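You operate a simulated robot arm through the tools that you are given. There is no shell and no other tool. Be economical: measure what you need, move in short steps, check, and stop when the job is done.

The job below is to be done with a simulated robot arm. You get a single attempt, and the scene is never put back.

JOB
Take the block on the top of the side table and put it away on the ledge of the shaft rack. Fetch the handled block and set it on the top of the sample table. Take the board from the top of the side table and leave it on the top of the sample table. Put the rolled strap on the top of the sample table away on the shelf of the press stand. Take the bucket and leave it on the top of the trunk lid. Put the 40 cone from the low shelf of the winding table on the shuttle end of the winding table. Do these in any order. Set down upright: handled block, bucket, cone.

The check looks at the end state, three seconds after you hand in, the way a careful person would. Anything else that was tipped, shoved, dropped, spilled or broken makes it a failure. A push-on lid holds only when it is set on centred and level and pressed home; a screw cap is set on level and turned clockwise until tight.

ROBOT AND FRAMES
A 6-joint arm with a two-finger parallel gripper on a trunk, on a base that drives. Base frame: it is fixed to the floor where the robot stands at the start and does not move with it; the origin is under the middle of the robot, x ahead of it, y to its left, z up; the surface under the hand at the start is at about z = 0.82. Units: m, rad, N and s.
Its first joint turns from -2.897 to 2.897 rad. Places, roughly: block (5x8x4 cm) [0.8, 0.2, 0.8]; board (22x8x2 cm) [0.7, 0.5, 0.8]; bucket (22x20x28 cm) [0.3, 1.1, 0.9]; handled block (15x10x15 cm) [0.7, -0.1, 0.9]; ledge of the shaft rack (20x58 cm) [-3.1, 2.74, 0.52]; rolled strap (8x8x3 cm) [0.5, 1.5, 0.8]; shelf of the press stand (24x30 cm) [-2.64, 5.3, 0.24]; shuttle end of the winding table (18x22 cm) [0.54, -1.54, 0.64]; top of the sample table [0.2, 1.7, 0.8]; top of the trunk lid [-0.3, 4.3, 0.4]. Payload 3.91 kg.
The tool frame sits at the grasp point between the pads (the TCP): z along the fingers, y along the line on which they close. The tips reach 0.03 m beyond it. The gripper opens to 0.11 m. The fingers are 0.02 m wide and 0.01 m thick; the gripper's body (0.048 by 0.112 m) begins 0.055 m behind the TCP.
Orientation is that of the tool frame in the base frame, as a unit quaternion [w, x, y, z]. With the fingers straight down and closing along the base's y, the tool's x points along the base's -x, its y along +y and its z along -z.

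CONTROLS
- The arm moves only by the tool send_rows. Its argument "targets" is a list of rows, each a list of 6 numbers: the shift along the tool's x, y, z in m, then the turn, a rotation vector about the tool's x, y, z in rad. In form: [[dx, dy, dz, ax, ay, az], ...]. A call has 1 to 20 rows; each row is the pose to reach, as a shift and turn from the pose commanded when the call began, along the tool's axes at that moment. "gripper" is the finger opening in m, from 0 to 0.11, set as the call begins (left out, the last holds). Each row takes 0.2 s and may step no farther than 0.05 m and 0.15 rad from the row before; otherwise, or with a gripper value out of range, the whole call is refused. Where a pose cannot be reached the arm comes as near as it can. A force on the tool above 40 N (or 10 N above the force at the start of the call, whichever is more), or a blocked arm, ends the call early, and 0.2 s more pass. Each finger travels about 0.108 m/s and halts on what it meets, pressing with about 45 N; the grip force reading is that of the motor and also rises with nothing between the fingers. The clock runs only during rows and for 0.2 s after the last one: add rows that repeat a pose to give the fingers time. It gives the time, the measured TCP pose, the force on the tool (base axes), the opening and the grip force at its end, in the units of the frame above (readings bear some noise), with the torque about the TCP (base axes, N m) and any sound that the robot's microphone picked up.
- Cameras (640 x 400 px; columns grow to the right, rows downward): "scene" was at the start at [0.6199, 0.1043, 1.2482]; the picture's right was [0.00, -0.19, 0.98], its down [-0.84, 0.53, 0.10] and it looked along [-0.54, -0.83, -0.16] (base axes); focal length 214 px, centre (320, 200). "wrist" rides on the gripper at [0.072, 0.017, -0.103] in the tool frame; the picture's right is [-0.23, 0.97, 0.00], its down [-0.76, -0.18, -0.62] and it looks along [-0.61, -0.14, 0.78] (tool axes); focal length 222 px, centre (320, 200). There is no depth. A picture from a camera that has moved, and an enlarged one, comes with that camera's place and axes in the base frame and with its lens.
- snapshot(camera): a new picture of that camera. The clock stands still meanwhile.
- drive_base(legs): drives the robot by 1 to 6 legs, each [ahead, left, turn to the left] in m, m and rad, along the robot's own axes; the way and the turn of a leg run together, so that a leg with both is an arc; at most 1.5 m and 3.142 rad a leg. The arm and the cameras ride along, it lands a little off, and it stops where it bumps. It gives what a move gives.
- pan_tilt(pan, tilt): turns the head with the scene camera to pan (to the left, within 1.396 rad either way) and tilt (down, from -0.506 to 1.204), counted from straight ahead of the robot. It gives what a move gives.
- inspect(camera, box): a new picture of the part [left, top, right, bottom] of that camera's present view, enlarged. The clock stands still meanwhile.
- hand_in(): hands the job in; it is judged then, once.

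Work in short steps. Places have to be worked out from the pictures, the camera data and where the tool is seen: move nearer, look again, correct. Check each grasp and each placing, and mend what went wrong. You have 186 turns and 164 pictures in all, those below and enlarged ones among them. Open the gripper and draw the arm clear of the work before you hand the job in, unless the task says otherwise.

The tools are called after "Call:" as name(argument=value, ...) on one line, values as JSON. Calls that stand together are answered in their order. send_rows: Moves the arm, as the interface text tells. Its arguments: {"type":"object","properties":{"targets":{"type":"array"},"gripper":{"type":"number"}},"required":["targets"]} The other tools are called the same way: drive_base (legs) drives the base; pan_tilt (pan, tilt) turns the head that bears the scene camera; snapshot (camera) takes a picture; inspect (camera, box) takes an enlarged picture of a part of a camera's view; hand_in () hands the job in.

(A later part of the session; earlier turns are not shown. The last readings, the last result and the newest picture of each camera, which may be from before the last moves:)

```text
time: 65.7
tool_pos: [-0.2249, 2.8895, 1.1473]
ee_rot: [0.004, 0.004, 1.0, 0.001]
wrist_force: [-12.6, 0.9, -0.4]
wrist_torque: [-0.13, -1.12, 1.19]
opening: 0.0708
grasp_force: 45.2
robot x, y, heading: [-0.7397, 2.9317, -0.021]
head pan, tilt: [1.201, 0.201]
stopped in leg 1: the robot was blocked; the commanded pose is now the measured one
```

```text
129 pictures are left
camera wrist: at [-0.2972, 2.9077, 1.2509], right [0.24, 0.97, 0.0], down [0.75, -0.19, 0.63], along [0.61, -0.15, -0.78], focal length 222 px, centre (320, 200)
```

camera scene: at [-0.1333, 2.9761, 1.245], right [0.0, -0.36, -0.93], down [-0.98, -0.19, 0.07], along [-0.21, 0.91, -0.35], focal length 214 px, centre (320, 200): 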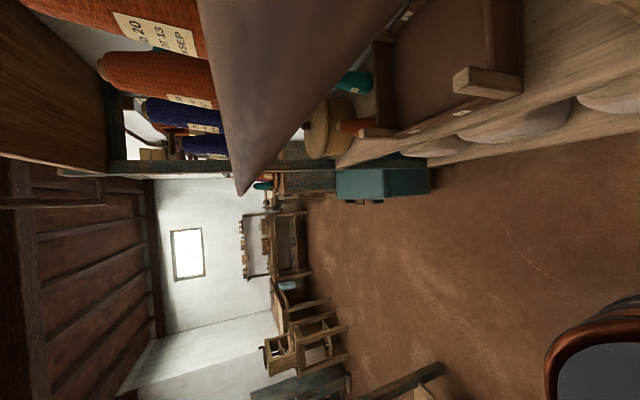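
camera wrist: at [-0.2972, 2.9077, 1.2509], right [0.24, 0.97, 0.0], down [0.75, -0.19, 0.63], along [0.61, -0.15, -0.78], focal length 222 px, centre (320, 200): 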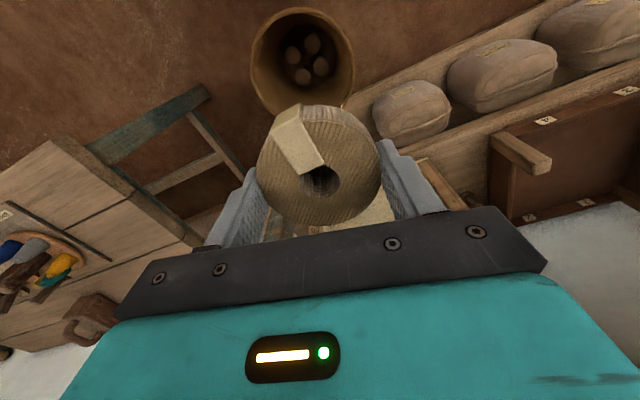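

The arm touched the rack on the wall side (force −12.6 N in x). I back straight away from it at once.

Call:
drive_base(legs=[[-0.2, 0, 0.02]])

Call:
snapshot(camera="scene")

Call:
snapshot(camera="wrist")

```text
time: 67.3
tool_pos: [-0.4222, 2.9006, 1.1478]
ee_rot: [0.004, -0.006, 1.0, 0.001]
wrist_force: [0.2, -0.3, 0.1]
wrist_torque: [0.0, -0.03, 0.02]
opening: 0.0705
grasp_force: 44.9
robot x, y, heading: [-0.9358, 2.935, 0.002]
head pan, tilt: [1.201, 0.201]
```

```text
128 pictures are left
camera scene: at [-0.3307, 2.9886, 1.2444], right [0.01, -0.36, -0.93], down [-0.98, -0.2, 0.06], along [-0.21, 0.91, -0.36], focal length 214 px, centre (320, 200)
```

scene: 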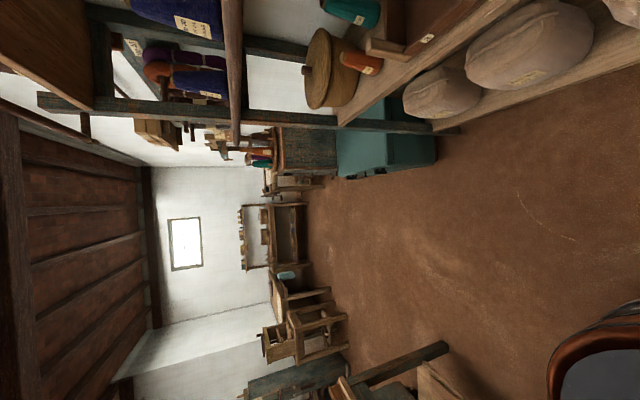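

```text
127 pictures are left
camera wrist: at [-0.4951, 2.9171, 1.2503], right [0.22, 0.98, 0.0], down [0.76, -0.17, 0.63], along [0.61, -0.13, -0.78], focal length 222 px, centre (320, 200)
```

wrist: 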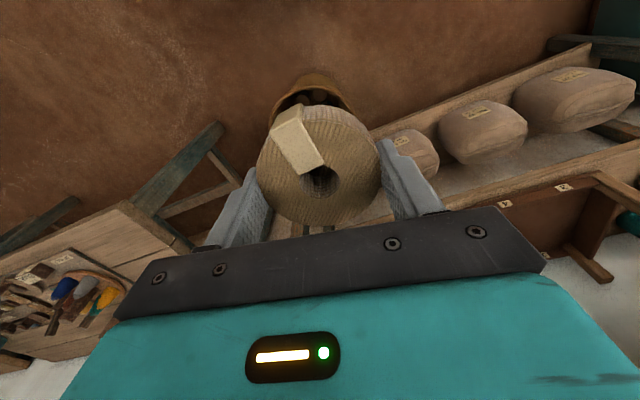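

Nothing looks displaced. I turn left to face +y and look toward −x.

Call:
drive_base(legs=[[0, 0, 1.57]])

Call:
snapshot(camera="scene")

Call:
snapshot(camera="wrist")

```text
time: 71.5
tool_pos: [-0.9012, 3.4482, 1.1469]
ee_rot: [-0.003, 0.708, -0.706, -0.004]
wrist_force: [0.1, -0.4, -0.7]
wrist_torque: [0.0, 0.0, -0.01]
opening: 0.0707
grasp_force: 44.8
robot x, y, heading: [-0.9371, 2.9302, 1.575]
head pan, tilt: [1.201, 0.201]
```

```text
126 pictures are left
camera scene: at [-0.9874, 3.5387, 1.2444], right [0.36, 0.01, -0.93], down [0.19, -0.98, 0.06], along [-0.91, -0.2, -0.36], focal length 214 px, centre (320, 200)
```

scene: 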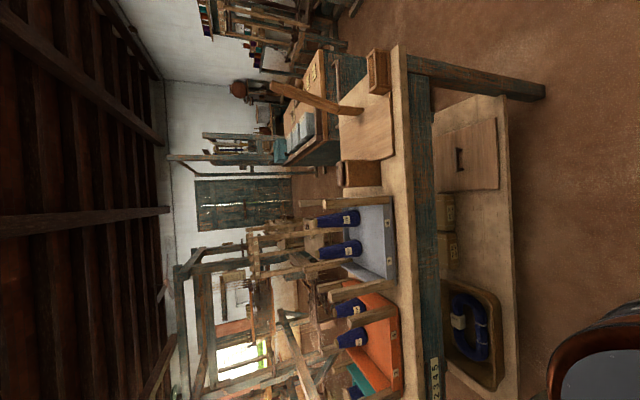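

```text
125 pictures are left
camera wrist: at [-0.9178, 3.375, 1.2503], right [-0.97, 0.22, 0.0], down [0.18, 0.76, 0.63], along [0.14, 0.61, -0.78], focal length 222 px, centre (320, 200)
```

wrist: 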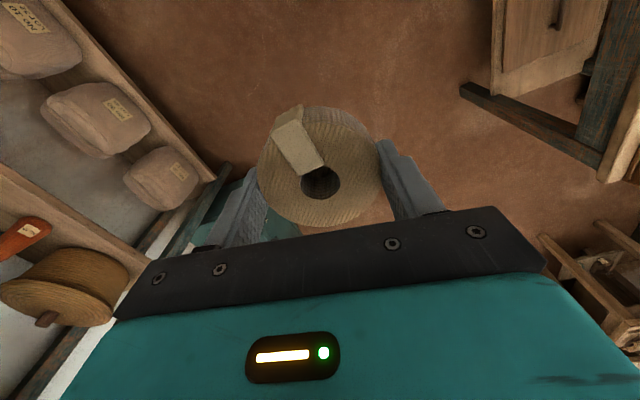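

The table with bobbins ends at y≈3.85; beyond it the floor is open towards the press stand. I drive ahead 1.25 m and look left again.

Call:
drive_base(legs=[[1.25, 0, 0]])

Call:
pan_tilt(pan=1.0, tilt=-0.2)

Call:
snapshot(camera="scene")

Call:
pan_tilt(pan=1.2, tilt=0.3)

Call:
snapshot(camera="scene")

```text
time: 77.7
tool_pos: [-0.913, 4.6849, 1.1465]
ee_rot: [-0.002, 0.712, -0.702, -0.004]
wrist_force: [-0.1, 0.8, -0.4]
wrist_torque: [0.0, -0.01, 0.01]
opening: 0.0707
grasp_force: 45.2
robot x, y, heading: [-0.9426, 4.1676, 1.574]
head pan, tilt: [1.201, 0.201]
```

```text
time: 78.6
tool_pos: [-0.9129, 4.6842, 1.1467]
ee_rot: [-0.003, 0.712, -0.702, -0.003]
wrist_force: [0.0, 0.1, -1.2]
wrist_torque: [-0.01, -0.01, -0.01]
opening: 0.0703
grasp_force: 45.0
robot x, y, heading: [-0.9439, 4.1661, 1.582]
head pan, tilt: [1.0, -0.201]
```

```text
124 pictures are left
camera scene: at [-0.9839, 4.8096, 1.2335], right [0.54, 0.01, -0.84], down [-0.15, -0.98, -0.12], along [-0.83, 0.19, -0.53], focal length 214 px, centre (320, 200)
```

scene: 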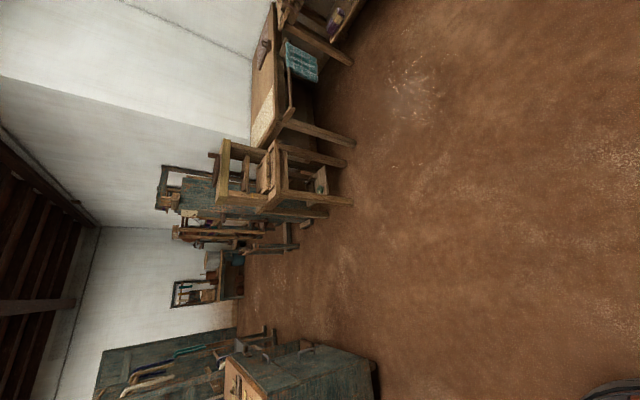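

```text
time: 79.5
tool_pos: [-0.9135, 4.6838, 1.1486]
ee_rot: [-0.003, 0.712, -0.702, -0.003]
wrist_force: [-0.3, 0.9, -1.2]
wrist_torque: [-0.02, 0.0, 0.01]
opening: 0.0706
grasp_force: 45.0
robot x, y, heading: [-0.9431, 4.1711, 1.578]
head pan, tilt: [1.201, 0.3]
```

```text
123 pictures are left
camera scene: at [-1.0002, 4.7643, 1.2442], right [0.36, 0.01, -0.93], down [0.29, -0.95, 0.1], along [-0.89, -0.3, -0.35], focal length 214 px, centre (320, 200)
```

scene: 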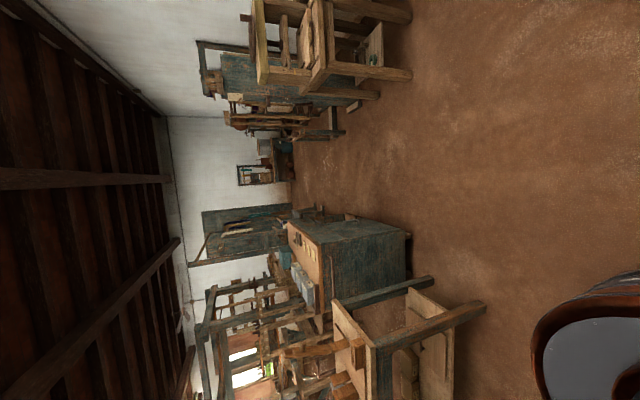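

The press stand is the small wooden frame near (-2.7,5.35). I enlarge it.

Call:
inspect(camera="scene", box=[200, 0, 440, 120])

```text
2.67 times, centred on (320, 60) of scene
camera zoom: at [-1.0002, 4.7643, 1.2442], right [0.36, 0.01, -0.93], down [0.29, -0.95, 0.1], along [-0.89, -0.3, -0.35], focal length 572 px, centre (320, 573)
```

zoom: 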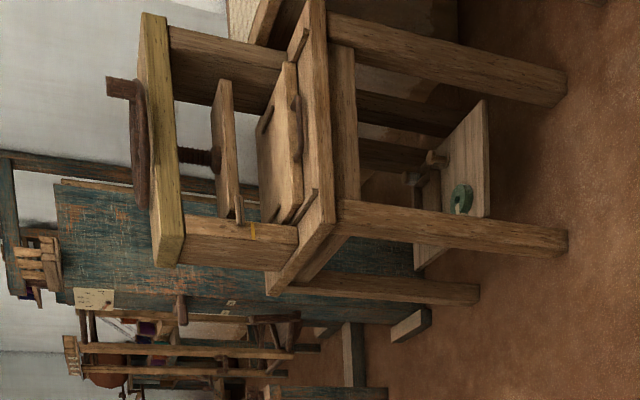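

The shelf sits low between the legs under a top, with other items on it; the tool must go in tilted. I drive round to face it from the east side.

Call:
drive_base(legs=[[0.95, 0, 0], [0, 0, 1.57], [0.45, 0, 0]])

Call:
snapshot(camera="wrist")

Call:
pan_tilt(pan=0, tilt=-0.5)

Call:
snapshot(camera="scene")

```text
time: 90.5
tool_pos: [-1.9032, 5.2437, 1.1479]
ee_rot: [0.0, 0.999, -0.038, -0.005]
wrist_force: [1.2, 1.0, -0.2]
wrist_torque: [0.0, -0.01, 0.02]
opening: 0.0704
grasp_force: 45.8
robot x, y, heading: [-1.3916, 5.169, 3.061]
head pan, tilt: [1.201, 0.3]
```

```text
121 pictures are left
camera wrist: at [-1.8307, 5.2214, 1.2504], right [-0.3, -0.95, 0.0], down [-0.74, 0.23, 0.63], along [-0.6, 0.19, -0.78], focal length 222 px, centre (320, 200)
```

wrist: 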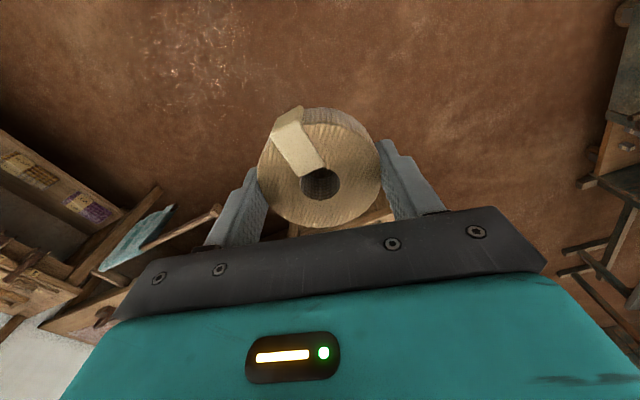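

```text
time: 91.9
tool_pos: [-1.9032, 5.2437, 1.1487]
ee_rot: [0.0, 0.999, -0.037, -0.004]
wrist_force: [0.4, -0.3, -0.3]
wrist_torque: [0.03, 0.0, -0.02]
opening: 0.0704
grasp_force: 44.7
robot x, y, heading: [-1.3916, 5.1674, 3.065]
head pan, tilt: [0.0, -0.499]
```

```text
120 pictures are left
camera scene: at [-2.0506, 5.2546, 1.2115], right [0.07, 1.0, 0.0], down [0.87, -0.07, -0.49], along [-0.48, 0.03, -0.87], focal length 214 px, centre (320, 200)
```

scene: 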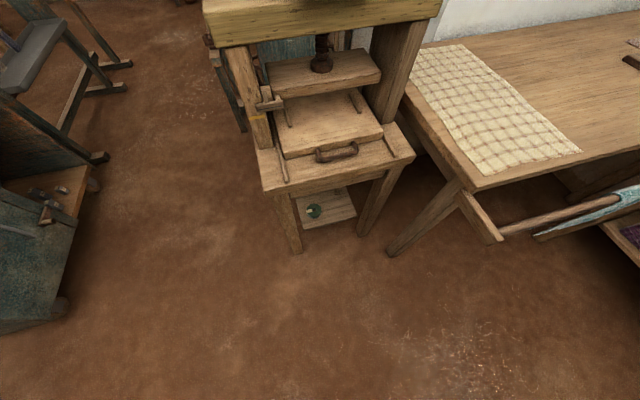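

The stand faces slightly north of east (legs at about (-2.40,5.14) and (-2.48,5.55)); the shelf's front edge is near (-2.46,5.33) with a green roll on its left front. I square the base up to it, lower the arm and tilt the tool forward to look in.

Call:
drive_base(legs=[[0, 0.0, 0.26]])

Call:
send_rows(targets=[[0, 0, 0.045, 0, -0.09, 0], [0, 0, 0.09, 0, -0.18, 0], [0, 0, 0.135, 0, -0.27, 0], [0, 0, 0.18, 0, -0.36, 0], [0, 0, 0.225, 0, -0.45, 0], [0, 0, 0.27, 0, -0.54, 0], [0, 0, 0.315, 0, -0.63, 0], [0, 0, 0.36, 0, -0.72, 0], [0, 0, 0.405, 0, -0.81, 0], [0, 0, 0.45, 0, -0.9, 0], [0.0, 0, 0.5, 0, -0.95, 0], [0.0, 0, 0.5, 0, -0.95, 0]])

Call:
pan_tilt(pan=0, tilt=0.0)

Call:
snapshot(camera="scene")

```text
time: 93.2
tool_pos: [-1.9052, 5.1098, 1.1465]
ee_rot: [0.001, 0.996, 0.093, -0.005]
wrist_force: [0.6, -0.2, -1.0]
wrist_torque: [-0.01, 0.04, -0.01]
opening: 0.0703
grasp_force: 45.4
robot x, y, heading: [-1.3905, 5.1671, -2.959]
head pan, tilt: [0.0, -0.499]
```

```text
time: 96.0
tool_pos: [-1.9861, 5.077, 0.6786]
ee_rot: [0.047, 0.869, 0.226, -0.437]
wrist_force: [-1.3, 0.6, -0.7]
wrist_torque: [0.02, -0.02, 0.02]
opening: 0.0706
grasp_force: 44.9
out of reach, approached as far as the arm can: row 9, 10, 11, 12
robot x, y, heading: [-1.3957, 5.1676, -2.96]
head pan, tilt: [0.0, -0.499]
stopped in row 12: the arm was blocked; the commanded pose is now the measured one
```

```text
time: 96.9
tool_pos: [-1.9856, 5.0769, 0.6784]
ee_rot: [0.046, 0.869, 0.226, -0.437]
wrist_force: [0.5, 0.6, -0.2]
wrist_torque: [-0.01, -0.02, 0.0]
opening: 0.0709
grasp_force: 44.9
robot x, y, heading: [-1.3897, 5.1698, -2.963]
head pan, tilt: [0.0, 0.0]
```

```text
119 pictures are left
camera scene: at [-2.0117, 5.0486, 0.7885], right [-0.43, 0.89, 0.12], down [0.52, 0.35, -0.78], along [-0.74, -0.28, -0.61], focal length 214 px, centre (320, 200)
```

scene: 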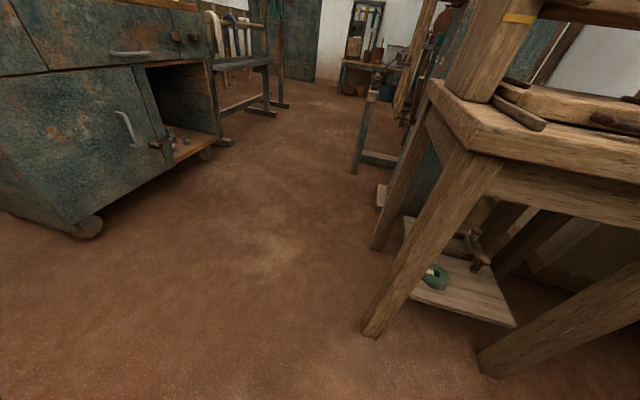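

I can see the shelf: green roll at (-2.52,5.255), a dark clamp at the back (-2.71,5.38), and free board at about (-2.54,5.38). I move the base so that spot is straight ahead about 1 m away.

Call:
drive_base(legs=[[0.09, -0.49, 0], [0, 0, 0.076]])

Call:
snapshot(camera="scene")

```text
time: 100.4
tool_pos: [-2.1562, 5.4927, 0.6775]
ee_rot: [0.066, 0.859, 0.265, -0.434]
wrist_force: [0.3, 0.5, -1.1]
wrist_torque: [-0.02, -0.03, -0.05]
opening: 0.0705
grasp_force: 44.9
robot x, y, heading: [-1.5736, 5.6366, -2.872]
head pan, tilt: [0.0, 0.0]
```

```text
118 pictures are left
camera scene: at [-2.1786, 5.4638, 0.7884], right [-0.51, 0.85, 0.12], down [0.48, 0.4, -0.78], along [-0.71, -0.34, -0.61], focal length 214 px, centre (320, 200)
```

scene: 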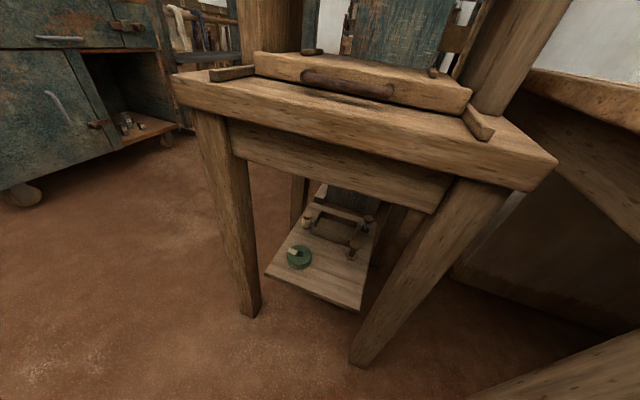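

Target spot about (-2.53,5.40). I lower in front of the stand and square the tool to the shelf at ~50° tilt, still outside the legs.

Call:
send_rows(targets=[[0.027, 0.004, 0.034, 0.025, 0.007, 0.039], [0.054, 0.008, 0.067, 0.049, 0.014, 0.078], [0.081, 0.012, 0.101, 0.074, 0.02, 0.116], [0.108, 0.016, 0.134, 0.099, 0.027, 0.155], [0.136, 0.021, 0.168, 0.123, 0.034, 0.194], [0.163, 0.025, 0.202, 0.148, 0.041, 0.233], [0.19, 0.029, 0.235, 0.172, 0.047, 0.271], [0.217, 0.033, 0.269, 0.197, 0.054, 0.31], [0.217, 0.033, 0.269, 0.197, 0.054, 0.31]])

Call:
snapshot(camera="scene")

Call:
snapshot(camera="wrist")

```text
time: 102.4
tool_pos: [-2.2474, 5.5344, 0.365]
ee_rot: [0.101, 0.904, 0.1, -0.402]
wrist_force: [-0.5, -0.4, -0.4]
wrist_torque: [0.02, 0.02, 0.0]
opening: 0.0705
grasp_force: 44.7
out of reach, approached as far as the arm can: row 1, 2, 3, 4, 5, 6, 7, 8, 9
robot x, y, heading: [-1.5691, 5.6392, -2.874]
head pan, tilt: [0.0, 0.0]
```

```text
117 pictures are left
camera scene: at [-2.2905, 5.5337, 0.4731], right [-0.26, 0.96, -0.1], down [0.66, 0.1, -0.75], along [-0.71, -0.26, -0.66], focal length 214 px, centre (320, 200)
```

scene: 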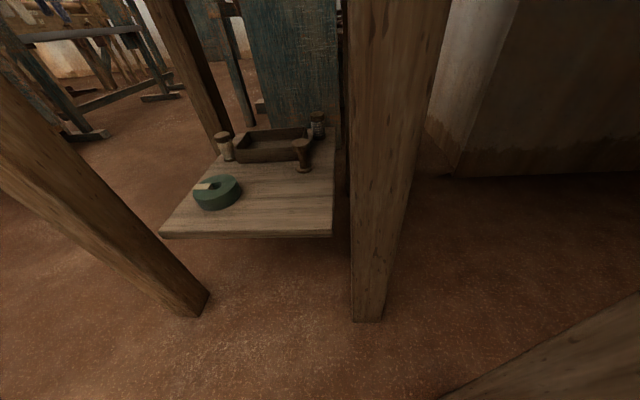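

```text
116 pictures are left
camera wrist: at [-2.1225, 5.5524, 0.3803], right [0.11, -0.96, 0.27], down [-0.11, 0.26, 0.96], along [-0.99, -0.13, -0.07], focal length 222 px, centre (320, 200)
```

wrist: 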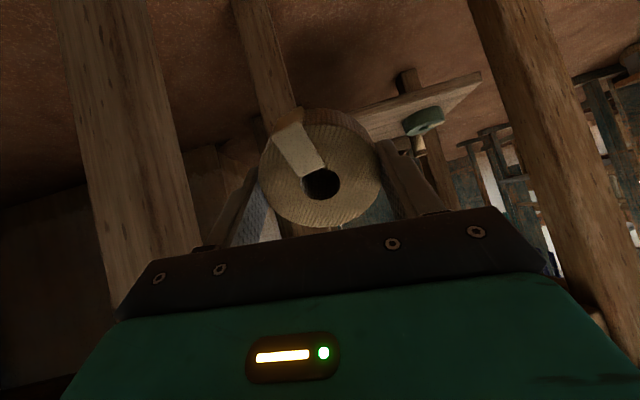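

The arm stopped a bit off laterally (y 5.53) and slightly rolled. The shelf view is now very clear with free space at the front right; I move toward the centre line and take out the roll.

Call:
send_rows(targets=[[-0.01, 0.022, 0.024, 0.041, -0.007, -0.01], [-0.019, 0.045, 0.049, 0.082, -0.015, -0.019], [-0.029, 0.067, 0.073, 0.123, -0.022, -0.028], [-0.029, 0.067, 0.073, 0.123, -0.022, -0.028]])

Call:
snapshot(camera="scene")

```text
time: 103.4
tool_pos: [-2.3253, 5.5264, 0.3554]
ee_rot: [0.088, 0.903, 0.109, -0.406]
wrist_force: [0.1, 0.6, -0.9]
wrist_torque: [-0.01, 0.03, -0.01]
opening: 0.0704
grasp_force: 44.9
out of reach, approached as far as the arm can: row 1, 2, 3, 4
robot x, y, heading: [-1.57, 5.6386, -2.872]
head pan, tilt: [0.0, 0.0]
```

```text
115 pictures are left
camera scene: at [-2.3659, 5.5226, 0.4639], right [-0.27, 0.96, -0.07], down [0.65, 0.13, -0.75], along [-0.71, -0.25, -0.65], focal length 214 px, centre (320, 200)
```

scene: 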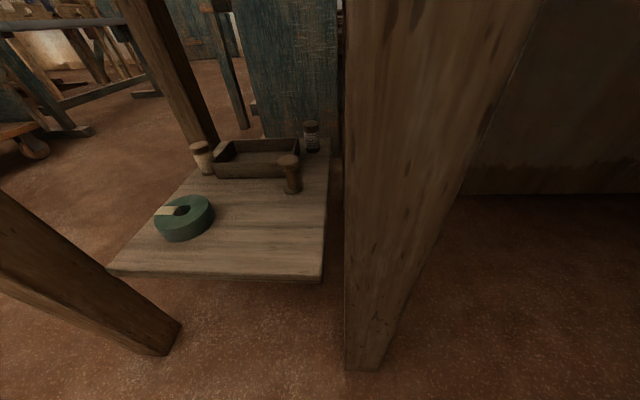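

The arm will not shift sideways in this posture, so I use the base: first 0.07 m left, then look before going in.

Call:
drive_base(legs=[[0, 0.07, 0]])

Call:
snapshot(camera="scene")

```text
time: 104.4
tool_pos: [-2.3053, 5.4605, 0.3559]
ee_rot: [0.088, 0.903, 0.109, -0.406]
wrist_force: [0.4, -0.2, -0.6]
wrist_torque: [-0.01, -0.02, 0.01]
opening: 0.0705
grasp_force: 45.2
robot x, y, heading: [-1.5522, 5.5739, -2.873]
head pan, tilt: [0.0, 0.0]
```

```text
114 pictures are left
camera scene: at [-2.3472, 5.4565, 0.464], right [-0.27, 0.96, -0.07], down [0.65, 0.13, -0.75], along [-0.71, -0.25, -0.65], focal length 214 px, centre (320, 200)
```

scene: 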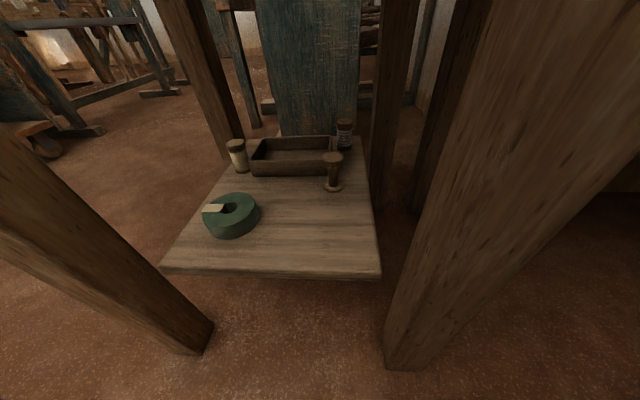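

Straight ahead about 0.225 m leads to the free spot. I first test lowering 4 cm outside the stand.

Call:
send_rows(targets=[[0.015, -0.0015, 0.013, 0, 0, 0], [0.03, -0.003, 0.026, 0, 0, 0], [0.03, -0.003, 0.026, 0, 0, 0]])

```text
time: 105.2
tool_pos: [-2.3087, 5.4588, 0.317]
ee_rot: [0.094, 0.904, 0.107, -0.404]
wrist_force: [-0.3, -0.3, -0.5]
wrist_torque: [-0.01, 0.01, 0.02]
opening: 0.0706
grasp_force: 44.7
out of reach, approached as far as the arm can: row 2, 3
robot x, y, heading: [-1.5553, 5.5711, -2.87]
head pan, tilt: [0.0, 0.0]
```

Lowering works. I drive in 0.13 m and check.

Call:
drive_base(legs=[[0.13, 0, 0]])

Call:
snapshot(camera="scene")

Call:
snapshot(camera="wrist")

```text
time: 106.5
tool_pos: [-2.4351, 5.4254, 0.3177]
ee_rot: [0.094, 0.904, 0.106, -0.404]
wrist_force: [-0.5, -0.6, -1.0]
wrist_torque: [0.02, 0.01, 0.01]
opening: 0.0705
grasp_force: 44.8
robot x, y, heading: [-1.6792, 5.5356, -2.876]
head pan, tilt: [0.0, 0.0]
```

```text
113 pictures are left
camera scene: at [-2.4771, 5.4226, 0.4259], right [-0.27, 0.96, -0.08], down [0.65, 0.12, -0.75], along [-0.71, -0.26, -0.66], focal length 214 px, centre (320, 200)
```

scene: 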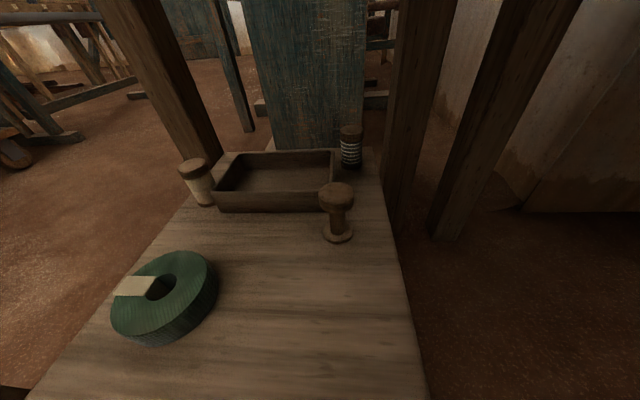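

```text
112 pictures are left
camera wrist: at [-2.3098, 5.4439, 0.3324], right [0.11, -0.96, 0.25], down [-0.1, 0.24, 0.97], along [-0.99, -0.13, -0.07], focal length 222 px, centre (320, 200)
```

wrist: 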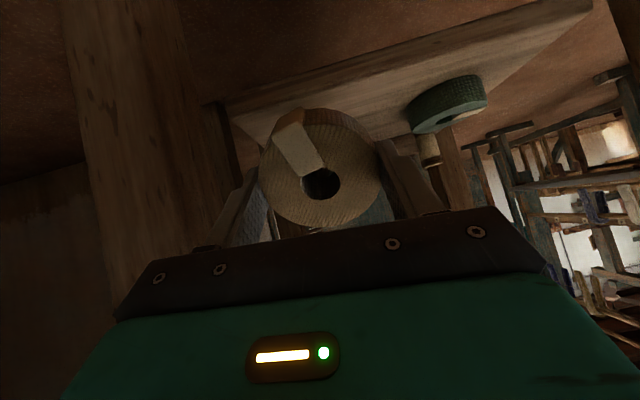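

Clear on all sides; the knob stands at (-2.61,5.386). I go in 0.08 m more.

Call:
drive_base(legs=[[0.08, 0, 0]])

Call:
snapshot(camera="wrist")

```text
time: 107.5
tool_pos: [-2.5112, 5.405, 0.317]
ee_rot: [0.094, 0.904, 0.106, -0.404]
wrist_force: [0.2, 0.1, -0.2]
wrist_torque: [0.0, -0.01, 0.01]
opening: 0.0704
grasp_force: 45.3
robot x, y, heading: [-1.7587, 5.518, -2.88]
head pan, tilt: [0.0, 0.0]
```

```text
111 pictures are left
camera wrist: at [-2.3861, 5.4229, 0.3324], right [0.11, -0.96, 0.25], down [-0.1, 0.24, 0.97], along [-0.99, -0.13, -0.07], focal length 222 px, centre (320, 200)
```

wrist: 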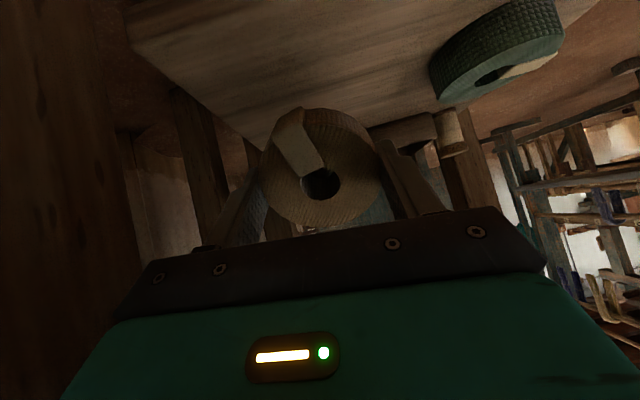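

The strap is over the free spot. I lower in 5 mm steps until it touches.

Call:
send_rows(targets=[[0.0038, -0.0004, 0.0033, 0, 0, 0], [0.0075, -0.0007, 0.0066, 0, 0, 0], [0.0113, -0.001, 0.0098, 0, 0, 0], [0.015, -0.0014, 0.0131, 0, 0, 0], [0.0188, -0.0018, 0.0164, 0, 0, 0], [0.0226, -0.002, 0.0197, 0, 0, 0], [0.0226, -0.002, 0.0197, 0, 0, 0]])

Call:
snapshot(camera="wrist")

```text
time: 109.1
tool_pos: [-2.5115, 5.404, 0.287]
ee_rot: [0.098, 0.904, 0.104, -0.403]
wrist_force: [0.3, 0.0, 5.4]
wrist_torque: [0.02, -0.01, 0.0]
opening: 0.0704
grasp_force: 45.1
robot x, y, heading: [-1.7546, 5.5161, -2.871]
head pan, tilt: [0.0, 0.0]
```

```text
110 pictures are left
camera wrist: at [-2.3863, 5.422, 0.3028], right [0.11, -0.96, 0.26], down [-0.1, 0.25, 0.96], along [-0.99, -0.14, -0.07], focal length 222 px, centre (320, 200)
```

wrist: 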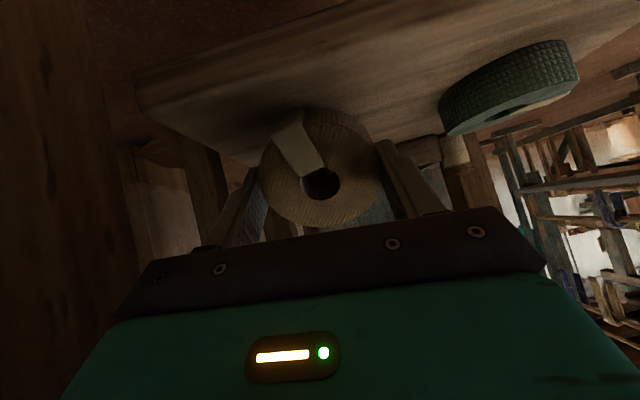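

First contact (5 N). I press down a bit more so the roll pivots flat between the pads.

Call:
send_rows(targets=[[0.003, -0.0003, 0.0026, 0, 0, 0], [0.006, -0.0005, 0.0052, 0, 0, 0], [0.009, -0.0008, 0.0078, 0, 0, 0], [0.012, -0.0011, 0.0105, 0, 0, 0], [0.012, -0.0011, 0.0105, 0, 0, 0]])

Call:
snapshot(camera="wrist")

```text
time: 109.5
tool_pos: [-2.5118, 5.4033, 0.2871]
ee_rot: [0.099, 0.903, 0.104, -0.405]
wrist_force: [6.1, -0.2, 21.1]
wrist_torque: [0.12, -0.34, -0.01]
opening: 0.0706
grasp_force: 44.7
robot x, y, heading: [-1.7612, 5.5116, -2.878]
head pan, tilt: [0.0, 0.0]
stopped in row 1: the force on the tool passed its limit at 45 N (the readings are from after the stop); the commanded pose is now the measured one
```

```text
109 pictures are left
camera wrist: at [-2.3867, 5.422, 0.302], right [0.11, -0.96, 0.26], down [-0.1, 0.25, 0.96], along [-0.99, -0.14, -0.07], focal length 222 px, centre (320, 200)
```

wrist: 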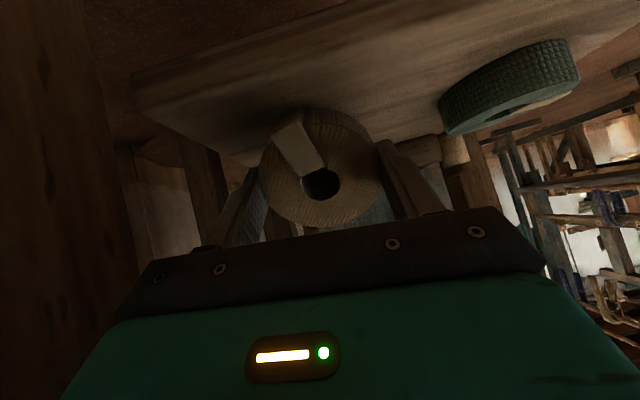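

The pads hold too firmly to pivot; I will let it flop flat by opening a little. First I lift slightly and back off 2 cm for clearance to the knob.

Call:
send_rows(targets=[[-0.003, 0.0003, -0.0026, 0, 0, 0], [-0.006, 0.0005, -0.0052, 0, 0, 0], [-0.006, 0.0005, -0.0052, 0, 0, 0]])

Call:
drive_base(legs=[[-0.02, 0, 0]])

Call:
send_rows(targets=[[0.002, 0, 0.0018, 0, 0, 0], [0.0045, 0, 0.004, 0, 0, 0], [0.0055, 0, 0.0045, 0, 0, 0]])

```text
time: 110.3
tool_pos: [-2.5115, 5.404, 0.2934]
ee_rot: [0.099, 0.903, 0.104, -0.404]
wrist_force: [0.1, -0.6, -0.3]
wrist_torque: [0.01, -0.03, -0.01]
opening: 0.0706
grasp_force: 44.8
robot x, y, heading: [-1.7577, 5.5167, -2.871]
head pan, tilt: [0.0, 0.0]
```

```text
time: 111.1
tool_pos: [-2.4927, 5.4083, 0.294]
ee_rot: [0.098, 0.903, 0.104, -0.404]
wrist_force: [0.4, 0.3, 0.3]
wrist_torque: [0.0, -0.01, 0.01]
opening: 0.0703
grasp_force: 44.9
robot x, y, heading: [-1.7381, 5.5225, -2.875]
head pan, tilt: [0.0, 0.0]
```

```text
time: 111.9
tool_pos: [-2.4931, 5.4068, 0.2861]
ee_rot: [0.1, 0.903, 0.106, -0.404]
wrist_force: [1.0, 1.4, 12.1]
wrist_torque: [0.07, -0.02, -0.03]
opening: 0.0705
grasp_force: 45.4
robot x, y, heading: [-1.7363, 5.5216, -2.871]
head pan, tilt: [0.0, 0.0]
```

Touching lightly at the new spot. I open slightly so it settles flat.

Call:
send_rows(targets=[[0, 0, 0, 0, 0, 0], [0, 0, 0, 0, 0, 0]], gripper=0.074)

Call:
send_rows(targets=[[0, 0, 0, 0, 0, 0], [0, 0, 0, 0, 0, 0]], gripper=0.09)

Call:
snapshot(camera="wrist")

Call:
snapshot(camera="scene")

```text
time: 112.5
tool_pos: [-2.4922, 5.4063, 0.2865]
ee_rot: [0.099, 0.904, 0.105, -0.403]
wrist_force: [0.8, 0.4, -0.2]
wrist_torque: [0.02, -0.01, 0.01]
opening: 0.0742
grasp_force: 0.1
robot x, y, heading: [-1.7379, 5.5219, -2.868]
head pan, tilt: [0.0, 0.0]
```

```text
time: 113.1
tool_pos: [-2.493, 5.4076, 0.2866]
ee_rot: [0.099, 0.903, 0.105, -0.404]
wrist_force: [0.1, 0.7, -0.7]
wrist_torque: [0.0, -0.01, 0.01]
opening: 0.0899
grasp_force: 0.1
robot x, y, heading: [-1.7403, 5.52, -2.87]
head pan, tilt: [0.0, 0.0]
```

```text
108 pictures are left
camera wrist: at [-2.3669, 5.4265, 0.3015], right [0.11, -0.96, 0.26], down [-0.1, 0.25, 0.96], along [-0.99, -0.14, -0.07], focal length 222 px, centre (320, 200)
```

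wrist: 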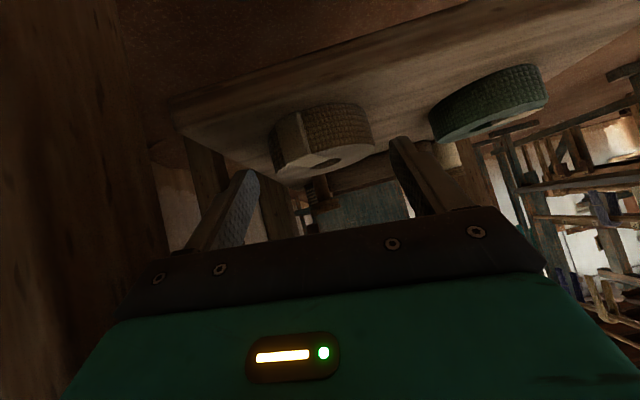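

```text
107 pictures are left
camera scene: at [-2.5344, 5.406, 0.3949], right [-0.27, 0.96, -0.09], down [0.65, 0.11, -0.75], along [-0.71, -0.26, -0.65], focal length 214 px, centre (320, 200)
```

scene: 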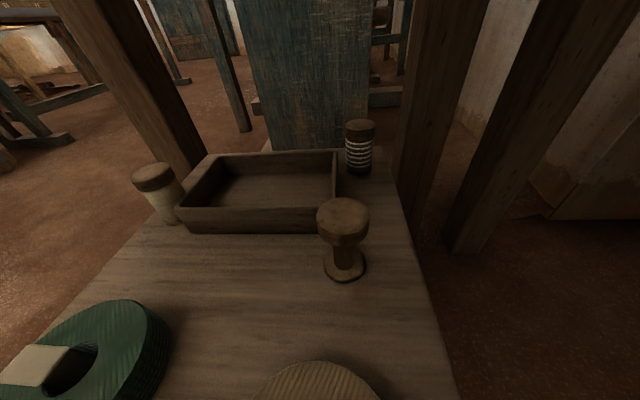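

The strap lies flat on the shelf. I back straight out and then raise and straighten the tool.

Call:
drive_base(legs=[[-0.4, 0, 0]])

Call:
snapshot(camera="scene")

Call:
send_rows(targets=[[-0.035, 0, -0.03, -0.02, 0.09, 0.01], [-0.07, 0, -0.06, -0.04, 0.18, 0.02], [-0.105, 0, -0.09, -0.06, 0.27, 0.03], [-0.14, 0, -0.12, -0.07, 0.36, 0.04], [-0.175, 0, -0.15, -0.08, 0.45, 0.04], [-0.21, 0, -0.18, -0.09, 0.54, 0.05], [-0.245, 0, -0.21, -0.1, 0.63, 0.05], [-0.28, 0, -0.24, -0.11, 0.72, 0.05], [-0.315, 0, -0.27, -0.12, 0.8, 0.05], [-0.35, 0, -0.3, -0.12, 0.85, 0.05], [-0.385, 0, -0.33, -0.12, 0.87, 0.05], [-0.42, 0, -0.36, -0.12, 0.87, 0.05], [-0.455, 0, -0.39, -0.12, 0.87, 0.05], [-0.49, 0, -0.42, -0.12, 0.87, 0.05], [-0.52, 0, -0.45, -0.12, 0.87, 0.05], [-0.52, 0, -0.45, -0.12, 0.87, 0.05]])

```text
time: 115.6
tool_pos: [-2.0992, 5.5123, 0.2855]
ee_rot: [0.101, 0.903, 0.108, -0.404]
wrist_force: [0.1, -0.3, 0.1]
wrist_torque: [0.05, 0.02, 0.02]
opening: 0.0902
grasp_force: 0.1
robot x, y, heading: [-1.3447, 5.6299, -2.868]
head pan, tilt: [0.0, 0.0]
```

```text
106 pictures are left
camera scene: at [-2.1417, 5.5107, 0.395], right [-0.28, 0.96, -0.09], down [0.65, 0.11, -0.75], along [-0.71, -0.27, -0.65], focal length 214 px, centre (320, 200)
```

scene: 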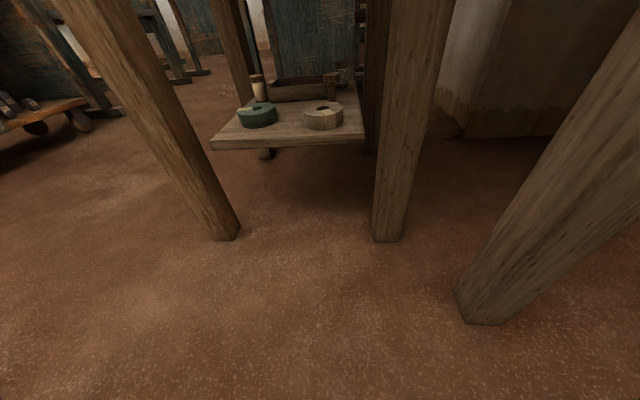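

```text
time: 119.0
tool_pos: [-2.1218, 5.5729, 0.9716]
ee_rot: [0.108, 0.984, 0.141, 0.025]
wrist_force: [0.2, 1.1, -0.2]
wrist_torque: [0.04, 0.01, 0.01]
opening: 0.0901
grasp_force: 0.1
robot x, y, heading: [-1.3446, 5.6331, -2.863]
head pan, tilt: [0.0, 0.0]
```

The strap rests next to the green roll. I level the tool and draw the arm in for travelling.

Call:
send_rows(targets=[[0.0, 0, -0.03, 0.111, -0.01, 0], [0.0, 0, -0.06, 0.222, -0.019, 0], [0.04, 0, -0.09, 0.222, -0.019, 0], [0.08, 0, -0.11, 0.222, -0.019, 0], [0.12, 0, -0.13, 0.222, -0.019, 0], [0.16, 0, -0.15, 0.222, -0.019, 0], [0.2, 0, -0.17, 0.222, -0.019, 0], [0.24, 0, -0.18, 0.222, -0.019, 0], [0.28, 0, -0.18, 0.222, -0.019, 0], [0.28, 0, -0.18, 0.222, -0.019, 0]])

Call:
drive_base(legs=[[0, 0, 2.87]])

Call:
drive_base(legs=[[0.4, -1.0, 0]])

Call:
pan_tilt(pan=-0.5, tilt=-0.4)

Call:
snapshot(camera="scene")

```text
time: 121.2
tool_pos: [-1.8679, 5.6921, 1.1505]
ee_rot: [-0.001, 0.99, 0.142, -0.001]
wrist_force: [-0.1, 0.9, 0.2]
wrist_torque: [0.04, 0.0, 0.01]
opening: 0.0901
grasp_force: 0.1
robot x, y, heading: [-1.3458, 5.6299, -2.864]
head pan, tilt: [0.0, 0.0]
```

```text
time: 128.4
tool_pos: [-0.8513, 5.4507, 1.1511]
ee_rot: [0.0, -0.026, 1.0, -0.001]
wrist_force: [0.3, -0.5, -0.1]
wrist_torque: [-0.01, -0.02, -0.01]
opening: 0.0901
grasp_force: 0.1
robot x, y, heading: [-1.3459, 5.6301, 0.039]
head pan, tilt: [0.0, 0.0]
```

```text
time: 133.9
tool_pos: [-0.3947, 4.4843, 1.1501]
ee_rot: [0.001, -0.029, 1.0, -0.001]
wrist_force: [-0.3, 0.8, 0.1]
wrist_torque: [0.0, 0.01, -0.02]
opening: 0.09
grasp_force: 0.1
robot x, y, heading: [-0.8922, 4.6606, 0.048]
head pan, tilt: [0.0, 0.0]
```

```text
time: 134.9
tool_pos: [-0.3942, 4.4845, 1.1492]
ee_rot: [0.001, -0.03, 1.0, -0.001]
wrist_force: [-0.6, 0.6, -0.5]
wrist_torque: [0.03, 0.0, -0.06]
opening: 0.0899
grasp_force: 0.1
robot x, y, heading: [-0.8924, 4.6583, 0.051]
head pan, tilt: [-0.499, -0.4]
```

```text
105 pictures are left
camera scene: at [-0.2491, 4.4575, 1.2158], right [0.05, -0.88, 0.48], down [-0.91, -0.24, -0.34], along [0.41, -0.42, -0.81], focal length 214 px, centre (320, 200)
```

scene: 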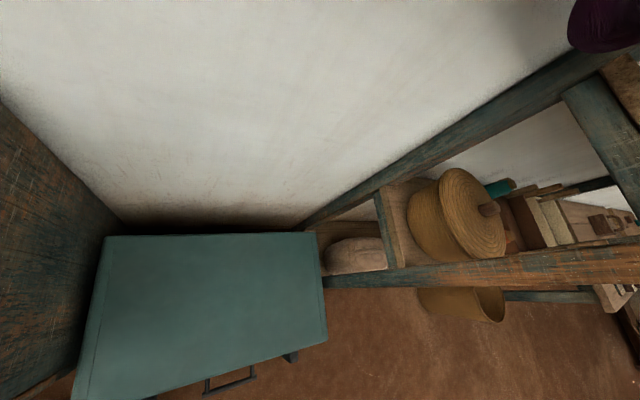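

The trunk lid is clear: about x −0.45…0, y 4.0…4.7. Now I drive back south along the corridor to the bucket.

Call:
drive_base(legs=[[-0.13, -0.2, -0.05], [0, -1.45, 0], [0, -1.3, 0]])

Call:
drive_base(legs=[[0.42, -0.65, 0]])

Call:
pan_tilt(pan=0, tilt=0.0)

Call:
snapshot(camera="scene")

Call:
snapshot(camera="wrist")

```text
time: 146.5
tool_pos: [-0.5397, 2.2292, 1.1501]
ee_rot: [0.001, 0.081, 0.997, -0.001]
wrist_force: [0.5, 0.2, 0.3]
wrist_torque: [-0.01, 0.02, 0.01]
opening: 0.0899
grasp_force: 0.1
robot x, y, heading: [-0.9841, 2.5071, -0.17]
head pan, tilt: [-0.499, -0.4]
stopped in leg 3: the robot was blocked; the commanded pose is now the measured one
```

```text
time: 150.7
tool_pos: [-0.2475, 1.5087, 1.151]
ee_rot: [0.001, 0.089, 0.996, -0.001]
wrist_force: [0.3, -0.5, 0.2]
wrist_torque: [0.0, 0.02, -0.03]
opening: 0.0899
grasp_force: 0.1
robot x, y, heading: [-0.6889, 1.7946, -0.182]
head pan, tilt: [-0.499, -0.4]
```

```text
time: 151.6
tool_pos: [-0.2477, 1.508, 1.1501]
ee_rot: [0.001, 0.088, 0.996, 0.0]
wrist_force: [-1.3, -0.7, -0.6]
wrist_torque: [0.03, 0.03, 0.0]
opening: 0.0899
grasp_force: 0.1
robot x, y, heading: [-0.6851, 1.8006, -0.184]
head pan, tilt: [0.0, 0.0]
```

```text
104 pictures are left
camera scene: at [-0.1381, 1.489, 1.19], right [-0.18, -0.98, 0.0], down [-0.98, 0.18, 0.0], along [0.0, 0.0, -1.0], focal length 214 px, centre (320, 200)
```

scene: 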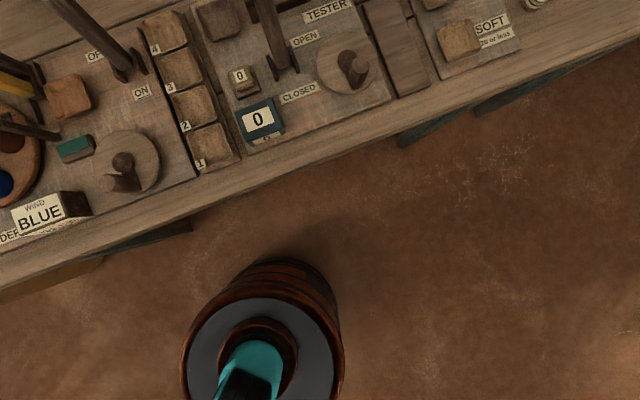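

```text
103 pictures are left
camera wrist: at [-0.3158, 1.5382, 1.2533], right [0.4, 0.92, 0.0], down [0.72, -0.31, 0.62], along [0.57, -0.25, -0.78], focal length 222 px, centre (320, 200)
```

wrist: 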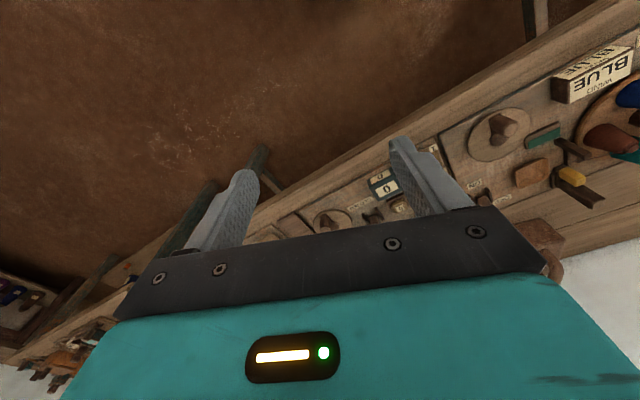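

The base was nudged off heading by a bump (likely the foot of the bobbin table). Now I drive to stand before the bucket and straighten.

Call:
drive_base(legs=[[0.3, -0.62, 0], [0, 0, 0.184]])

Call:
snapshot(camera="scene")

Call:
snapshot(camera="wrist")

```text
time: 156.1
tool_pos: [-0.013, 0.9311, 1.1495]
ee_rot: [0.001, -0.007, 1.0, -0.001]
wrist_force: [-0.7, 0.2, -0.3]
wrist_torque: [0.0, 0.01, -0.03]
opening: 0.0901
grasp_force: 0.1
robot x, y, heading: [-0.5025, 1.1287, 0.005]
head pan, tilt: [0.0, 0.0]
```

```text
102 pictures are left
camera scene: at [0.0977, 0.9332, 1.19], right [0.01, -1.0, 0.0], down [-1.0, -0.01, 0.0], along [0.0, 0.0, -1.0], focal length 214 px, centre (320, 200)
```

scene: 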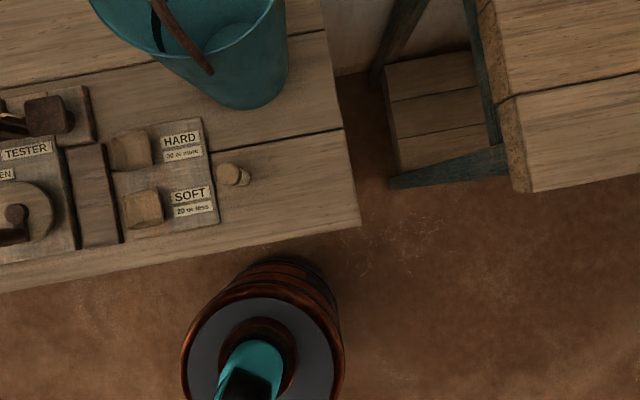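

```text
101 pictures are left
camera wrist: at [-0.0861, 0.9478, 1.2534], right [0.21, 0.98, 0.0], down [0.76, -0.17, 0.62], along [0.61, -0.14, -0.78], focal length 222 px, centre (320, 200)
```

wrist: 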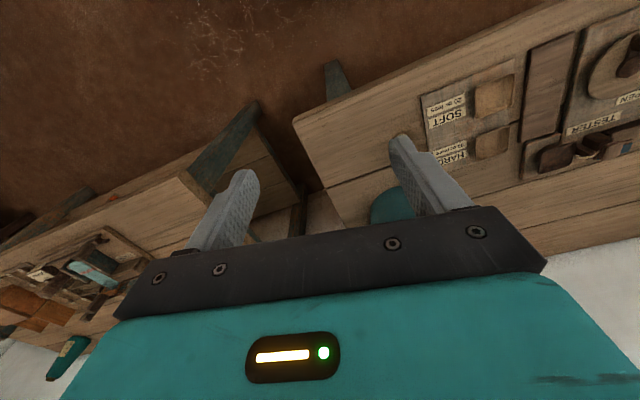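

The bucket's bail seems to stand up as a brown arc. I raise and move over it to see it from above.

Call:
send_rows(targets=[[0, 0.02, -0.04, 0, 0, 0], [-0.02, 0.05, -0.07, 0, 0, 0], [-0.05, 0.08, -0.1, 0, 0, 0], [-0.08, 0.11, -0.12, 0, 0, 0], [-0.11, 0.14, -0.14, 0, 0, 0], [-0.14, 0.17, -0.15, 0, 0, 0], [-0.16, 0.19, -0.15, 0, 0, 0], [-0.16, 0.19, -0.15, 0, 0, 0]], gripper=0.11)

Call:
snapshot(camera="scene")

Call:
snapshot(camera="wrist")

```text
refused: row 3 steps farther than a row can; nothing moved
```

```text
100 pictures are left
camera scene: at [0.0977, 0.9332, 1.19], right [0.01, -1.0, 0.0], down [-1.0, -0.01, 0.0], along [0.0, 0.0, -1.0], focal length 214 px, centre (320, 200)
```

scene: 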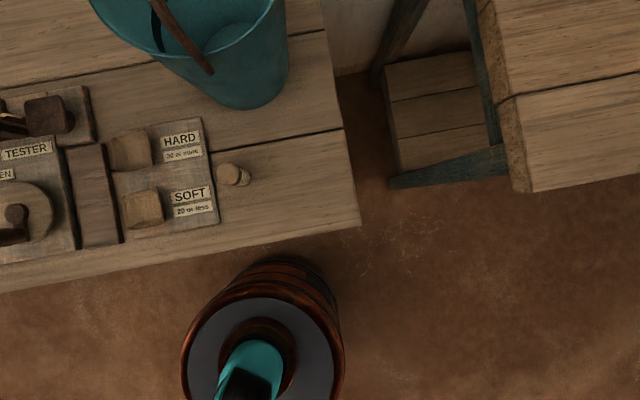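

```text
99 pictures are left
camera wrist: at [-0.0861, 0.9478, 1.2534], right [0.21, 0.98, 0.0], down [0.76, -0.17, 0.62], along [0.61, -0.14, -0.78], focal length 222 px, centre (320, 200)
```

wrist: 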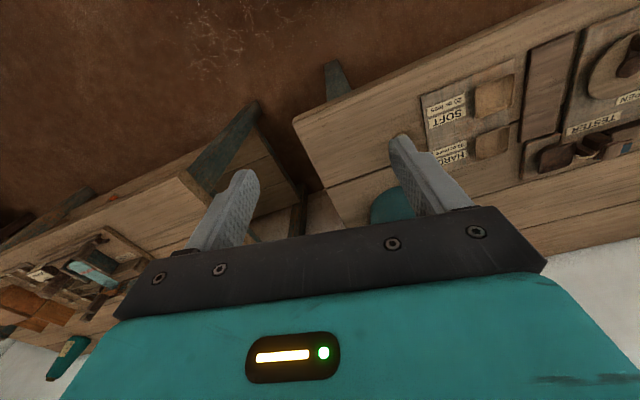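

A row was slightly too long; I resend with smaller steps.

Call:
send_rows(targets=[[0, 0.02, -0.035, 0, 0, 0], [-0.02, 0.04, -0.07, 0, 0, 0], [-0.04, 0.065, -0.1, 0, 0, 0], [-0.065, 0.09, -0.12, 0, 0, 0], [-0.09, 0.12, -0.14, 0, 0, 0], [-0.12, 0.15, -0.15, 0, 0, 0], [-0.15, 0.18, -0.15, 0, 0, 0], [-0.16, 0.19, -0.15, 0, 0, 0], [-0.16, 0.19, -0.15, 0, 0, 0]], gripper=0.11)

Call:
snapshot(camera="scene")

Call:
snapshot(camera="wrist")

```text
time: 158.1
tool_pos: [0.1447, 1.1255, 1.2986]
ee_rot: [0.003, -0.007, 1.0, -0.001]
wrist_force: [-0.8, -0.8, -0.3]
wrist_torque: [-0.01, 0.02, 0.0]
opening: 0.11
grasp_force: 0.0
out of reach, approached as far as the arm can: row 8
robot x, y, heading: [-0.5016, 1.1298, 0.006]
head pan, tilt: [0.0, 0.0]
```

```text
98 pictures are left
camera scene: at [0.2553, 1.1268, 1.3379], right [0.01, -1.0, 0.0], down [-1.0, -0.01, -0.01], along [0.01, 0.0, -1.0], focal length 214 px, centre (320, 200)
```

scene: 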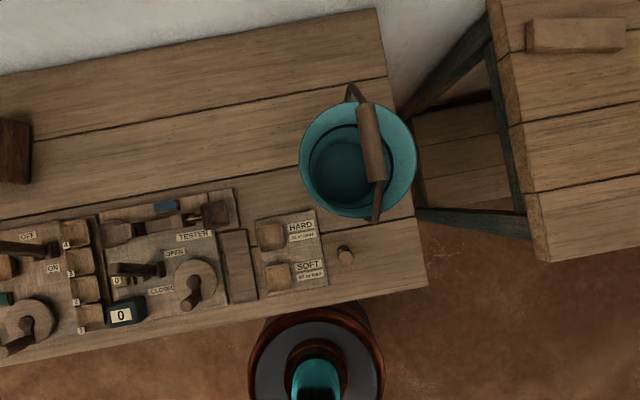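

```text
97 pictures are left
camera wrist: at [0.0712, 1.1414, 1.4001], right [0.21, 0.98, 0.0], down [0.76, -0.17, 0.63], along [0.61, -0.14, -0.78], focal length 222 px, centre (320, 200)
```

wrist: 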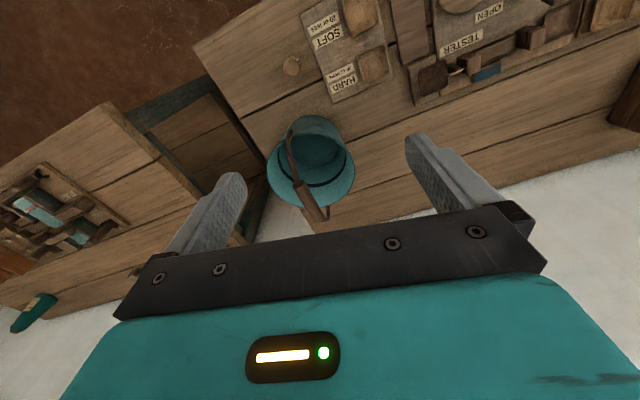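

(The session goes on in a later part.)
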